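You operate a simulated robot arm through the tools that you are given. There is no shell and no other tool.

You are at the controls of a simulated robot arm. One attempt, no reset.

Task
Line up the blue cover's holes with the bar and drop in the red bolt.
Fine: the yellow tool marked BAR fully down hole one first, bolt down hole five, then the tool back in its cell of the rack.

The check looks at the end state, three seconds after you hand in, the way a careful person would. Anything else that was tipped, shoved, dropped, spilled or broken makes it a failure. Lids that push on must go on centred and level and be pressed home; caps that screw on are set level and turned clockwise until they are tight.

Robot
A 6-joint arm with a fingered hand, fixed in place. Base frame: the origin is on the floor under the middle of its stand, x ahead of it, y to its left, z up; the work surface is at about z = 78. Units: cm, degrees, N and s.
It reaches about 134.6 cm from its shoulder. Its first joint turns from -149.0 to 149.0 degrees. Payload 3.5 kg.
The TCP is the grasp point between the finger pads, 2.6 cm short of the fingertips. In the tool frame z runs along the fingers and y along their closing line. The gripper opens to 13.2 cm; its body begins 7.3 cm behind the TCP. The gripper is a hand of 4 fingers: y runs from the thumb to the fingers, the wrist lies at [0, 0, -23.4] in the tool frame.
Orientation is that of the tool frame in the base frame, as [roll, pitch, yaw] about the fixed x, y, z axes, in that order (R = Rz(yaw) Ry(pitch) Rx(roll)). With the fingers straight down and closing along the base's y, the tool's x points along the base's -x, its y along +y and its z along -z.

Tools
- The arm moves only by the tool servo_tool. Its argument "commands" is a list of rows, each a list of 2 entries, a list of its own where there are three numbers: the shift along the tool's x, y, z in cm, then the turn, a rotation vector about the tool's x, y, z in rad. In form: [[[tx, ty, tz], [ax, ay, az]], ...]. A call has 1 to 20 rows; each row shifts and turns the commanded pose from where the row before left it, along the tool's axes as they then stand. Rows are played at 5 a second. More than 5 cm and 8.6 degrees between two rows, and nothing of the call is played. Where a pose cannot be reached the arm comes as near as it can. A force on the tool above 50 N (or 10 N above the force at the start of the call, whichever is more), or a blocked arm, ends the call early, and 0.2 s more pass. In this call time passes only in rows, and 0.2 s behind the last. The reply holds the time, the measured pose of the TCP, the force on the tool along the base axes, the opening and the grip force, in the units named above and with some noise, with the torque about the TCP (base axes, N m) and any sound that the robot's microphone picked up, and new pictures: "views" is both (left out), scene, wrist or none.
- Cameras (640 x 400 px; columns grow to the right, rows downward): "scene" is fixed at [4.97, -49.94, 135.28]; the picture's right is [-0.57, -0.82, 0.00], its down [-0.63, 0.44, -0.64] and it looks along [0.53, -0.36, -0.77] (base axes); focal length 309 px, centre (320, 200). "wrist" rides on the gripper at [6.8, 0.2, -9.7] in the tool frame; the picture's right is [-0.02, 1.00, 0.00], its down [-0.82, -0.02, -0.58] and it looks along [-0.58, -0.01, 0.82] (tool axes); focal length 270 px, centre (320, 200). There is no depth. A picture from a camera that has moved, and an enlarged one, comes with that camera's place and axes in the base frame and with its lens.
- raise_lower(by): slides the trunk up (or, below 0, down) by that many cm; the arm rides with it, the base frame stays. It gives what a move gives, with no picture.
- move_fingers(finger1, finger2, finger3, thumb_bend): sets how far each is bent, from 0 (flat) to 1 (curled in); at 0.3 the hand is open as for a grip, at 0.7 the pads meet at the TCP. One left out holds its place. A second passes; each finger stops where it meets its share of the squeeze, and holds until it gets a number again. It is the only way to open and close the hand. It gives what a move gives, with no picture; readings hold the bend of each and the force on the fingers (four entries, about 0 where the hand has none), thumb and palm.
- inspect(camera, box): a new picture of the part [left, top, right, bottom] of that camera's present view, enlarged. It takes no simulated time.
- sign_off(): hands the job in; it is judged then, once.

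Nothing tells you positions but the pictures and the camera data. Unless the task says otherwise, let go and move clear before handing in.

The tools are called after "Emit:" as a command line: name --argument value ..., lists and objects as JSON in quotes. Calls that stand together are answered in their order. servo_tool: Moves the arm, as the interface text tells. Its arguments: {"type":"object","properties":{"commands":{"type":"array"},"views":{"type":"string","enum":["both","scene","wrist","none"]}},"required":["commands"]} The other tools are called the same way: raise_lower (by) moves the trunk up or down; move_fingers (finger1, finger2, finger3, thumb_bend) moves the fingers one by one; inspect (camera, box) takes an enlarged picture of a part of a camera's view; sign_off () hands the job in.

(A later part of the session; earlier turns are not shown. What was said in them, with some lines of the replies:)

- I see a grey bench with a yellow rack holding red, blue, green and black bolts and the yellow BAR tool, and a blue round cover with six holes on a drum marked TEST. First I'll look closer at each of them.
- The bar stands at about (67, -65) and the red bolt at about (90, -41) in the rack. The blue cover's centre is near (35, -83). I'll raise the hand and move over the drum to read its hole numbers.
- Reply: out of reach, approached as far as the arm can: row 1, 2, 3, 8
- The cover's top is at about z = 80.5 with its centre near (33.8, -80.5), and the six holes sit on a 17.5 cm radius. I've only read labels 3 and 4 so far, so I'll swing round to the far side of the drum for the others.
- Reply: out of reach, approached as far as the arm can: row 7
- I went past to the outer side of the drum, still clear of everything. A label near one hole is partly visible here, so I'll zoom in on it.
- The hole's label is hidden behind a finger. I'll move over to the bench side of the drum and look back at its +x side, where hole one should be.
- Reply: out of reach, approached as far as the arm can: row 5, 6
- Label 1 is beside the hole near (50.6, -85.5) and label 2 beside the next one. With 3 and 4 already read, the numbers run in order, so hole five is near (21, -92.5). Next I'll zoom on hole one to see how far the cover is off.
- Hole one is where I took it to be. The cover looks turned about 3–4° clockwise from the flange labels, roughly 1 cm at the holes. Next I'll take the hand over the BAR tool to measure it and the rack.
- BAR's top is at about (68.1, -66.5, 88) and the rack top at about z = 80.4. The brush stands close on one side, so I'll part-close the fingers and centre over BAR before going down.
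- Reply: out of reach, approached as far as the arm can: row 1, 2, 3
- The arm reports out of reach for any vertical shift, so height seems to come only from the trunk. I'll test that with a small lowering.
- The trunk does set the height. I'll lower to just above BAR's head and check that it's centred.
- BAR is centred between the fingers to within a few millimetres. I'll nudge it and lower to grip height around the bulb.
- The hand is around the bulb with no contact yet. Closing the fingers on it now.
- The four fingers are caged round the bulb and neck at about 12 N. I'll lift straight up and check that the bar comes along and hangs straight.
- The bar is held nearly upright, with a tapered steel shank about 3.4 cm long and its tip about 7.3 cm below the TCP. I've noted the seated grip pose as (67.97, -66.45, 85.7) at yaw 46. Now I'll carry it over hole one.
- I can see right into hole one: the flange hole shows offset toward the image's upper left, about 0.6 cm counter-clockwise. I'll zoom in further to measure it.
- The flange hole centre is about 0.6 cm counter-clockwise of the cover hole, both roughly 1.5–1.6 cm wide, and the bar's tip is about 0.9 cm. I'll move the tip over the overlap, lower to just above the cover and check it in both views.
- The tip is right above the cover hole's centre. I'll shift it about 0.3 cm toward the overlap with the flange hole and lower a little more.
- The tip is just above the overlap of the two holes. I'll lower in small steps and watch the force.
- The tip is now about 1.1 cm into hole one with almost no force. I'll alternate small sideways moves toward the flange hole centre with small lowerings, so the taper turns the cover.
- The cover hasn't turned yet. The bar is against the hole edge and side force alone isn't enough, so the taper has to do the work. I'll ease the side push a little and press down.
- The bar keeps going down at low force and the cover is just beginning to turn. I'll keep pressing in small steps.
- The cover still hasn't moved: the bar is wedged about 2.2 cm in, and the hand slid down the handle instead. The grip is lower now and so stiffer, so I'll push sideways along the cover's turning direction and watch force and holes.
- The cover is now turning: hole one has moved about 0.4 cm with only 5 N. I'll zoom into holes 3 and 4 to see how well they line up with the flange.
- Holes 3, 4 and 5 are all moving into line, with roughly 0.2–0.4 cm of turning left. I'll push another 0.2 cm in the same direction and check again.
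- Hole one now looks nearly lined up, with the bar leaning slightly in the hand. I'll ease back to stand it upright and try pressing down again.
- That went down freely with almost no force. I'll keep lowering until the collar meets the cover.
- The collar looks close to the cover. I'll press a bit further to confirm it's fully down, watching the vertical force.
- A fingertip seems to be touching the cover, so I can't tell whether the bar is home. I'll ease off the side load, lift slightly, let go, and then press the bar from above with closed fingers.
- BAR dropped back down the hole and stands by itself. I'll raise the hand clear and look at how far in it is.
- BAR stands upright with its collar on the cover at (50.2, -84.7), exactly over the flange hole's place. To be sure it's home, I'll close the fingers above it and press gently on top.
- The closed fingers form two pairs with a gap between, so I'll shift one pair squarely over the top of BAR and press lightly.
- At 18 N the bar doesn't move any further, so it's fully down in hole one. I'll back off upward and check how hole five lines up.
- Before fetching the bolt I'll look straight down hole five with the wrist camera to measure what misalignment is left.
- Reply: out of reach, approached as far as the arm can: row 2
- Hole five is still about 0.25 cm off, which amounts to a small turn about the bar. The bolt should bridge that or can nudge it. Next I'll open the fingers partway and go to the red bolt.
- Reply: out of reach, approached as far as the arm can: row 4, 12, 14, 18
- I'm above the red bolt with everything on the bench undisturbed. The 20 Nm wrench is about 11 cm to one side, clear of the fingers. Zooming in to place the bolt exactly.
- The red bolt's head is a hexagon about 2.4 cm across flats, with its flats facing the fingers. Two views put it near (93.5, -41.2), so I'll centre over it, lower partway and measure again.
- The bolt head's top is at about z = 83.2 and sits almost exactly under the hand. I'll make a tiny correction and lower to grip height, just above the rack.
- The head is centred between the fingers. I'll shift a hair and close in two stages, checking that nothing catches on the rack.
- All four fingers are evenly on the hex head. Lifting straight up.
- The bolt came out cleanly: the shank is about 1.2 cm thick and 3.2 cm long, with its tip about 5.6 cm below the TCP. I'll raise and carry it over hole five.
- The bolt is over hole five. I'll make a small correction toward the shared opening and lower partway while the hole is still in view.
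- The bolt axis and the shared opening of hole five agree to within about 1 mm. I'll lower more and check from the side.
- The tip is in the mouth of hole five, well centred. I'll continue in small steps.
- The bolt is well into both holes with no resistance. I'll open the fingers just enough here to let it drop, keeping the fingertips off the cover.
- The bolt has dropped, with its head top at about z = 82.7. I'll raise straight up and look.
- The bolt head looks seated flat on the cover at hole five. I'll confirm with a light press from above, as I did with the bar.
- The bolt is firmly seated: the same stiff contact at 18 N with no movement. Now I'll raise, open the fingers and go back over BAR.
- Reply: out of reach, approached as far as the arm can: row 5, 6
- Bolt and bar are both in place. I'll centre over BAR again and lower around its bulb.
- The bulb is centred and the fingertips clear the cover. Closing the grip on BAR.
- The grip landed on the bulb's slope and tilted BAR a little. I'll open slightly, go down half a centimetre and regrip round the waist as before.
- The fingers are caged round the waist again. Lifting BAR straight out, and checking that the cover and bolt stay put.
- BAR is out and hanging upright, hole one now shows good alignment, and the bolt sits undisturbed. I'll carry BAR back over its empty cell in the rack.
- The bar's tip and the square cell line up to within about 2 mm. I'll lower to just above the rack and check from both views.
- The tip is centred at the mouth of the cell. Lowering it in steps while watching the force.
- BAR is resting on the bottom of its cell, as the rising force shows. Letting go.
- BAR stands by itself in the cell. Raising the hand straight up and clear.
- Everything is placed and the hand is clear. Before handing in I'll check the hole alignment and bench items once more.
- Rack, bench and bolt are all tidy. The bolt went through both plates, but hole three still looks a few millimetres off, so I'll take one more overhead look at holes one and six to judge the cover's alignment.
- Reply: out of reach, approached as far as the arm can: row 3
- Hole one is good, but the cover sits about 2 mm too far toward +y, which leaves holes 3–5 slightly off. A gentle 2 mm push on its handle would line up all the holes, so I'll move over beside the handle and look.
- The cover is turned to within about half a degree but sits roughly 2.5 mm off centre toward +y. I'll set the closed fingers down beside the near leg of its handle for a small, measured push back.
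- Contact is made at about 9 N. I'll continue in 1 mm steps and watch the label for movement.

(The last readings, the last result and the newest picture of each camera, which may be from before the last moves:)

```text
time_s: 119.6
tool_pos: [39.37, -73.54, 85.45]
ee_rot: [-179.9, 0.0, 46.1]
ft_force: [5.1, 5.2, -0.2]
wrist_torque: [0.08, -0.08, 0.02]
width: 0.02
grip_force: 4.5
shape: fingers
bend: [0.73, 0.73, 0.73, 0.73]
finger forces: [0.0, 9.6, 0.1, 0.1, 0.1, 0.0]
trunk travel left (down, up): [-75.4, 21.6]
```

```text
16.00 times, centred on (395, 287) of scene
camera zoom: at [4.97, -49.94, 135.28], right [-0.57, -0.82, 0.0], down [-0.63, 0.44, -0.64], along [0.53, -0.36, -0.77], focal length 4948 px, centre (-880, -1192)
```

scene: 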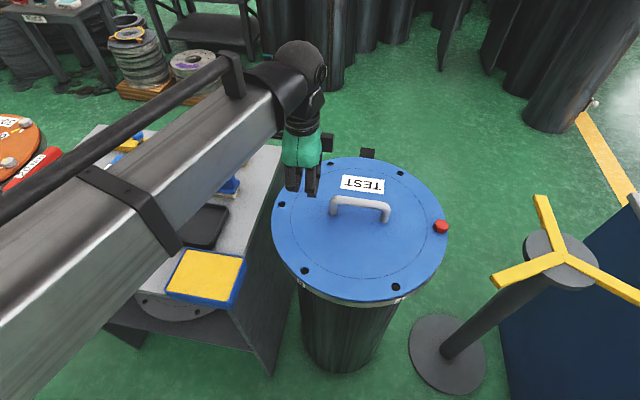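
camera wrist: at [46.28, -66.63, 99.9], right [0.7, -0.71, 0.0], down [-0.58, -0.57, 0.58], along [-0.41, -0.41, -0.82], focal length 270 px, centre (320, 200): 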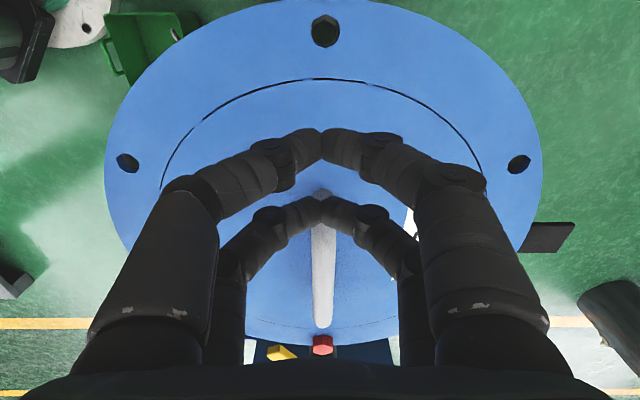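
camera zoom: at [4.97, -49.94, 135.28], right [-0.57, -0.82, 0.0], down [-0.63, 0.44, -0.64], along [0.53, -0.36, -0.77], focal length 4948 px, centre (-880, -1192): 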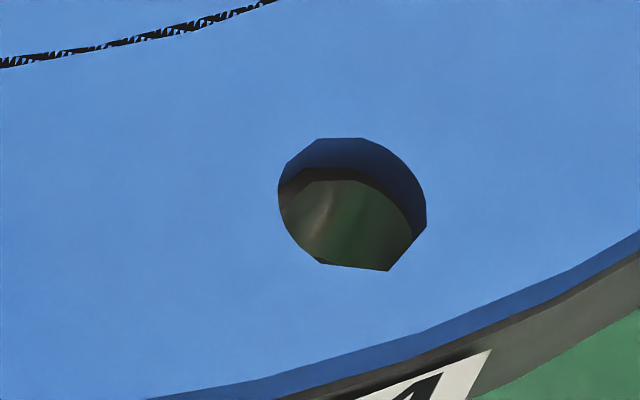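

The cover moved about 2 mm and hole four now lines up cleanly. I'll back off, raise clear and recheck the other holes.

Emit:
servo_tool --commands '[[[0.5, 0, 0], [0, 0, 0]], [[1.0, 0, 0], [0, 0, 0]]]' --views "none"

Emit:
raise_lower --by 13.5

Emit:
servo_tool --commands '[[[0, 0, 0], [0, 0, 0]]]' --views "both"

Emit:
inspect --camera "wrist" --box '[295, 10, 337, 45]'

Emit:
inspect --camera "scene" --box '[296, 264, 312, 276]'

Emit:
inspect --camera "scene" --box '[422, 210, 458, 245]'

Emit:
inspect --camera "scene" --box '[322, 158, 338, 170]'

```text
time_s: 120.2
tool_pos: [40.32, -72.62, 85.4]
ee_rot: [180.0, 0.0, 46.1]
ft_force: [-0.9, -0.2, 0.5]
wrist_torque: [0.07, 0.0, 0.0]
width: 0.01
grip_force: 0.1
shape: fingers
bend: [0.73, 0.73, 0.73, 0.73]
finger forces: [0.0, 0.0, 0.0, 0.1, 0.0, 0.1]
trunk travel left (down, up): [-75.4, 21.6]
```

```text
time_s: 121.8
tool_pos: [40.28, -72.68, 98.98]
ee_rot: [180.0, 0.1, 46.1]
ft_force: [-0.6, -0.8, -0.2]
wrist_torque: [-0.01, 0.0, 0.0]
width: 0.02
grip_force: 0.1
shape: fingers
bend: [0.73, 0.73, 0.73, 0.73]
finger forces: [0.0, 0.1, 0.1, 0.0, 0.1, 0.0]
trunk travel left (down, up): [-88.9, 8.1]
```

```text
time_s: 122.2
tool_pos: [40.26, -72.54, 99.04]
ee_rot: [-180.0, 0.0, 46.2]
ft_force: [1.1, 0.2, 0.4]
wrist_torque: [-0.02, -0.02, -0.01]
width: 0.0
grip_force: 0.1
shape: fingers
bend: [0.73, 0.73, 0.73, 0.73]
finger forces: [0.0, 0.1, 0.0, 0.0, 0.1, 0.0]
trunk travel left (down, up): [-88.9, 8.1]
camera wrist: at [45.22, -67.79, 108.79], right [0.7, -0.71, 0.0], down [-0.58, -0.57, 0.58], along [-0.41, -0.41, -0.82], focal length 270 px, centre (320, 200)
```

scene: 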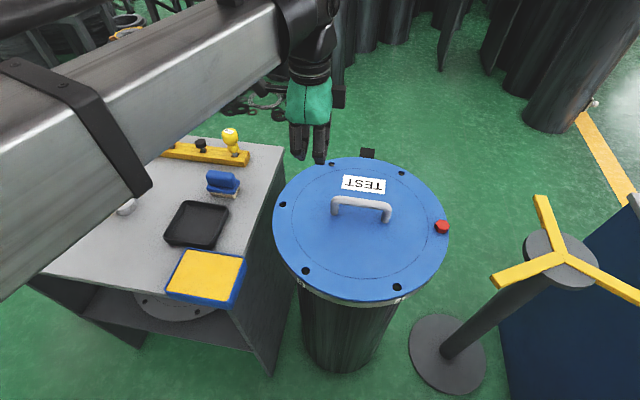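
wrist: 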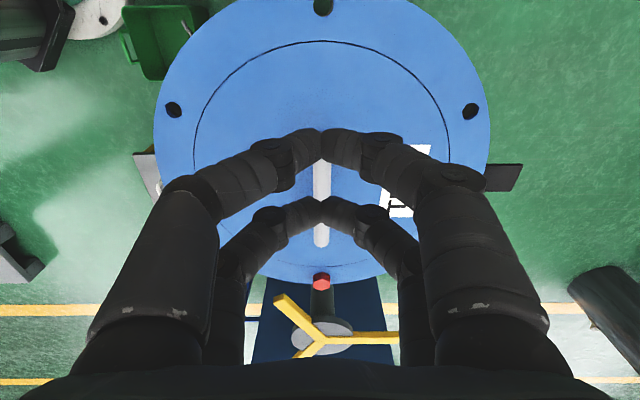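

```text
11.43 times, centred on (316, 28) of wrist
camera zoom: at [45.22, -67.79, 108.79], right [0.7, -0.71, 0.0], down [-0.58, -0.57, 0.58], along [-0.41, -0.41, -0.82], focal length 3089 px, centre (366, 2171)
```

zoom: 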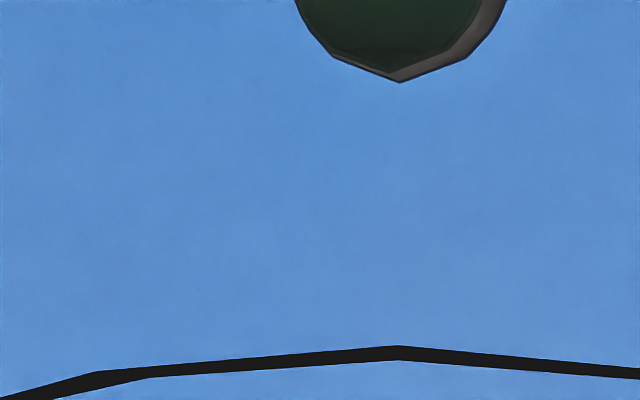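

```text
16.00 times, centred on (304, 270) of scene
camera zoom: at [4.97, -49.94, 135.28], right [-0.57, -0.82, 0.0], down [-0.63, 0.44, -0.64], along [0.53, -0.36, -0.77], focal length 4948 px, centre (576, -920)
```

zoom: 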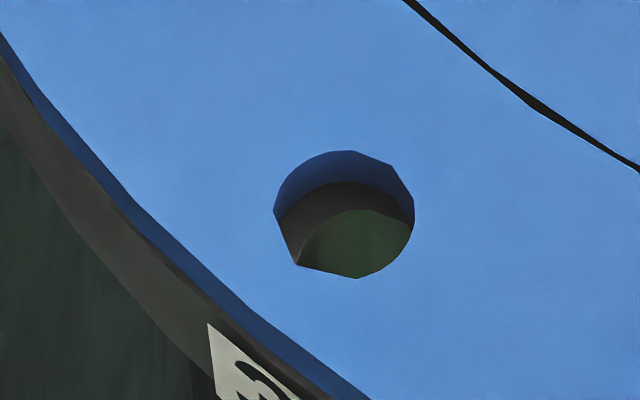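

```text
11.43 times, centred on (440, 228) of scene
camera zoom: at [4.97, -49.94, 135.28], right [-0.57, -0.82, 0.0], down [-0.63, 0.44, -0.64], along [0.53, -0.36, -0.77], focal length 3534 px, centre (-1051, -114)
```

zoom: 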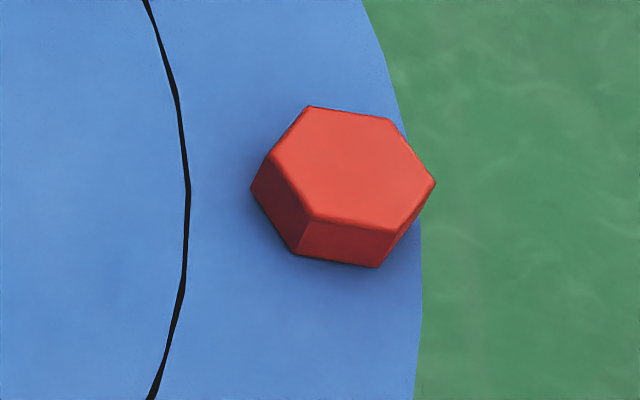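

```text
16.00 times, centred on (330, 164) of scene
camera zoom: at [4.97, -49.94, 135.28], right [-0.57, -0.82, 0.0], down [-0.63, 0.44, -0.64], along [0.53, -0.36, -0.77], focal length 4948 px, centre (160, 776)
```

zoom: 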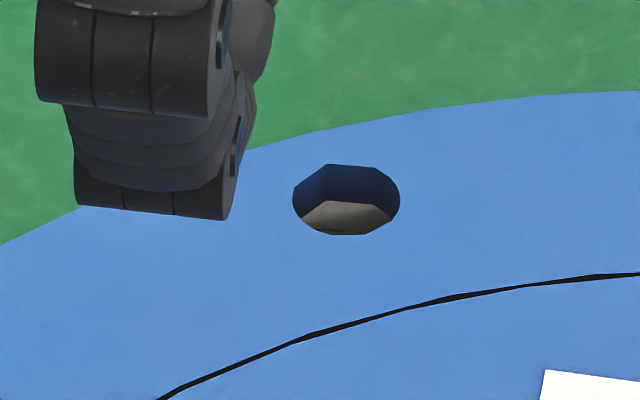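

Emit:
servo_tool --commands '[[[2.5, 0, 0], [0, 0, 0]]]' --views "wrist"

Emit:
inspect --camera "wrist" --box '[302, 8, 344, 43]'

Emit:
inspect --camera "wrist" --box '[150, 105, 192, 140]'

Emit:
inspect --camera "wrist" --box '[445, 105, 487, 140]'

```text
time_s: 122.6
tool_pos: [42.08, -70.81, 99.05]
ee_rot: [180.0, 0.0, 46.1]
ft_force: [0.0, 0.0, 0.6]
wrist_torque: [0.02, -0.01, -0.01]
width: 0.03
grip_force: 0.1
shape: fingers
bend: [0.73, 0.73, 0.73, 0.73]
finger forces: [0.0, 0.0, 0.0, 0.1, 0.0, 0.0]
trunk travel left (down, up): [-88.9, 8.1]
camera wrist: at [47.08, -66.03, 108.8], right [0.7, -0.71, 0.0], down [-0.58, -0.57, 0.58], along [-0.41, -0.41, -0.82], focal length 270 px, centre (320, 200)
```

wrist: 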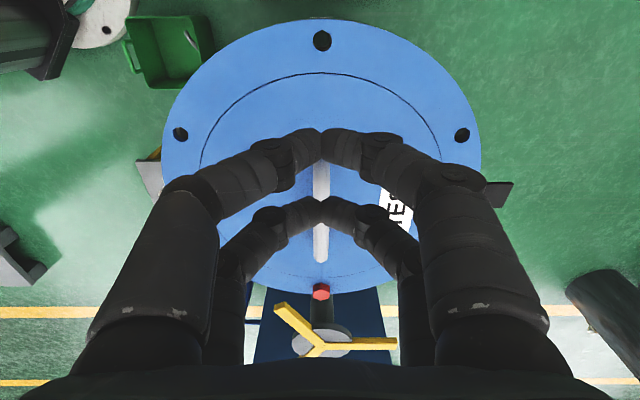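

```text
11.43 times, centred on (323, 26) of wrist
camera zoom: at [47.08, -66.03, 108.8], right [0.7, -0.71, 0.0], down [-0.58, -0.57, 0.58], along [-0.41, -0.41, -0.82], focal length 3089 px, centre (286, 2194)
```

zoom: 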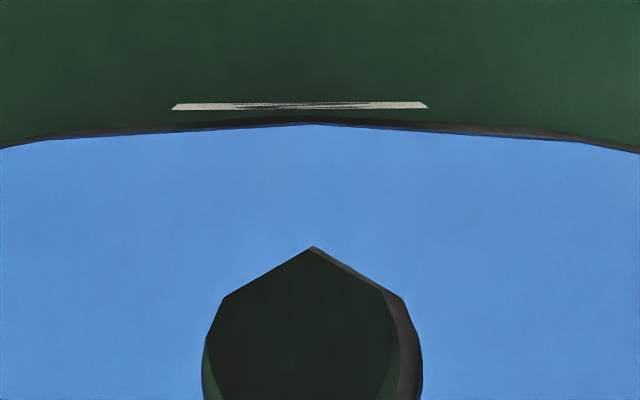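

```text
11.43 times, centred on (171, 122) of wrist
camera zoom: at [47.08, -66.03, 108.8], right [0.7, -0.71, 0.0], down [-0.58, -0.57, 0.58], along [-0.41, -0.41, -0.82], focal length 3089 px, centre (2023, 1086)
```

zoom: 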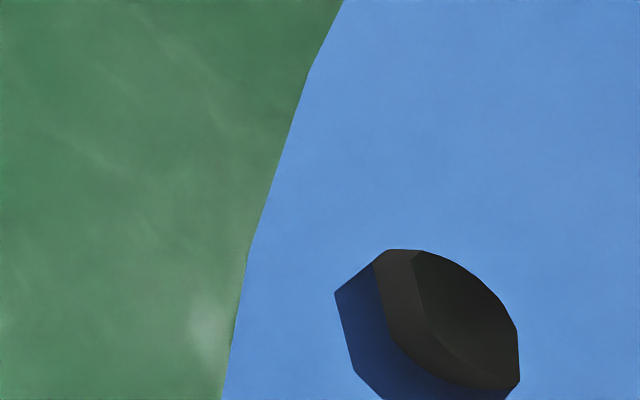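

```text
11.43 times, centred on (466, 122) of wrist
camera zoom: at [47.08, -66.03, 108.8], right [0.7, -0.71, 0.0], down [-0.58, -0.57, 0.58], along [-0.41, -0.41, -0.82], focal length 3089 px, centre (-1349, 1086)
```

zoom: 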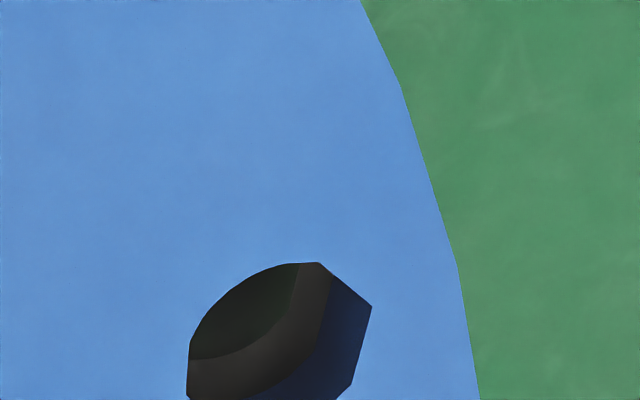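

The holes now line up well, the red bolt is seated in hole five, BAR stands in its own cell, nothing else moved, and the hand is empty and clear. Handing in.

Emit:
sign_off

```text
The job is handed in.
```

The job is handed in. The red bolt is fully down hole five, and the BAR tool is back in its own cell of the rack.

- **Bar:** It went fully down hole one before the bolt went in. I had to push it sideways to start the cover turning. It took an 18 N press from above without moving further.
- **Bolt:** It dropped through cover and flange at hole five with no resistance. It also took an 18 N press without moving.
- **Extra step:** After the bar was back in the rack, the cover still sat about 2–3 mm off centre. I pushed it back by its handle with the closed fingers, about 2 mm, and the bolt moved with it and stayed seated.
- **Remaining offset:** The holes now look well lined up. From the pictures I judge the cover is still turned about half a degree or less from perfect. I checked holes one to four after the push, but not hole six.
- **Everything else:** In the last views nothing else on the bench had moved. The hand was empty and clear above the drum when I handed in.
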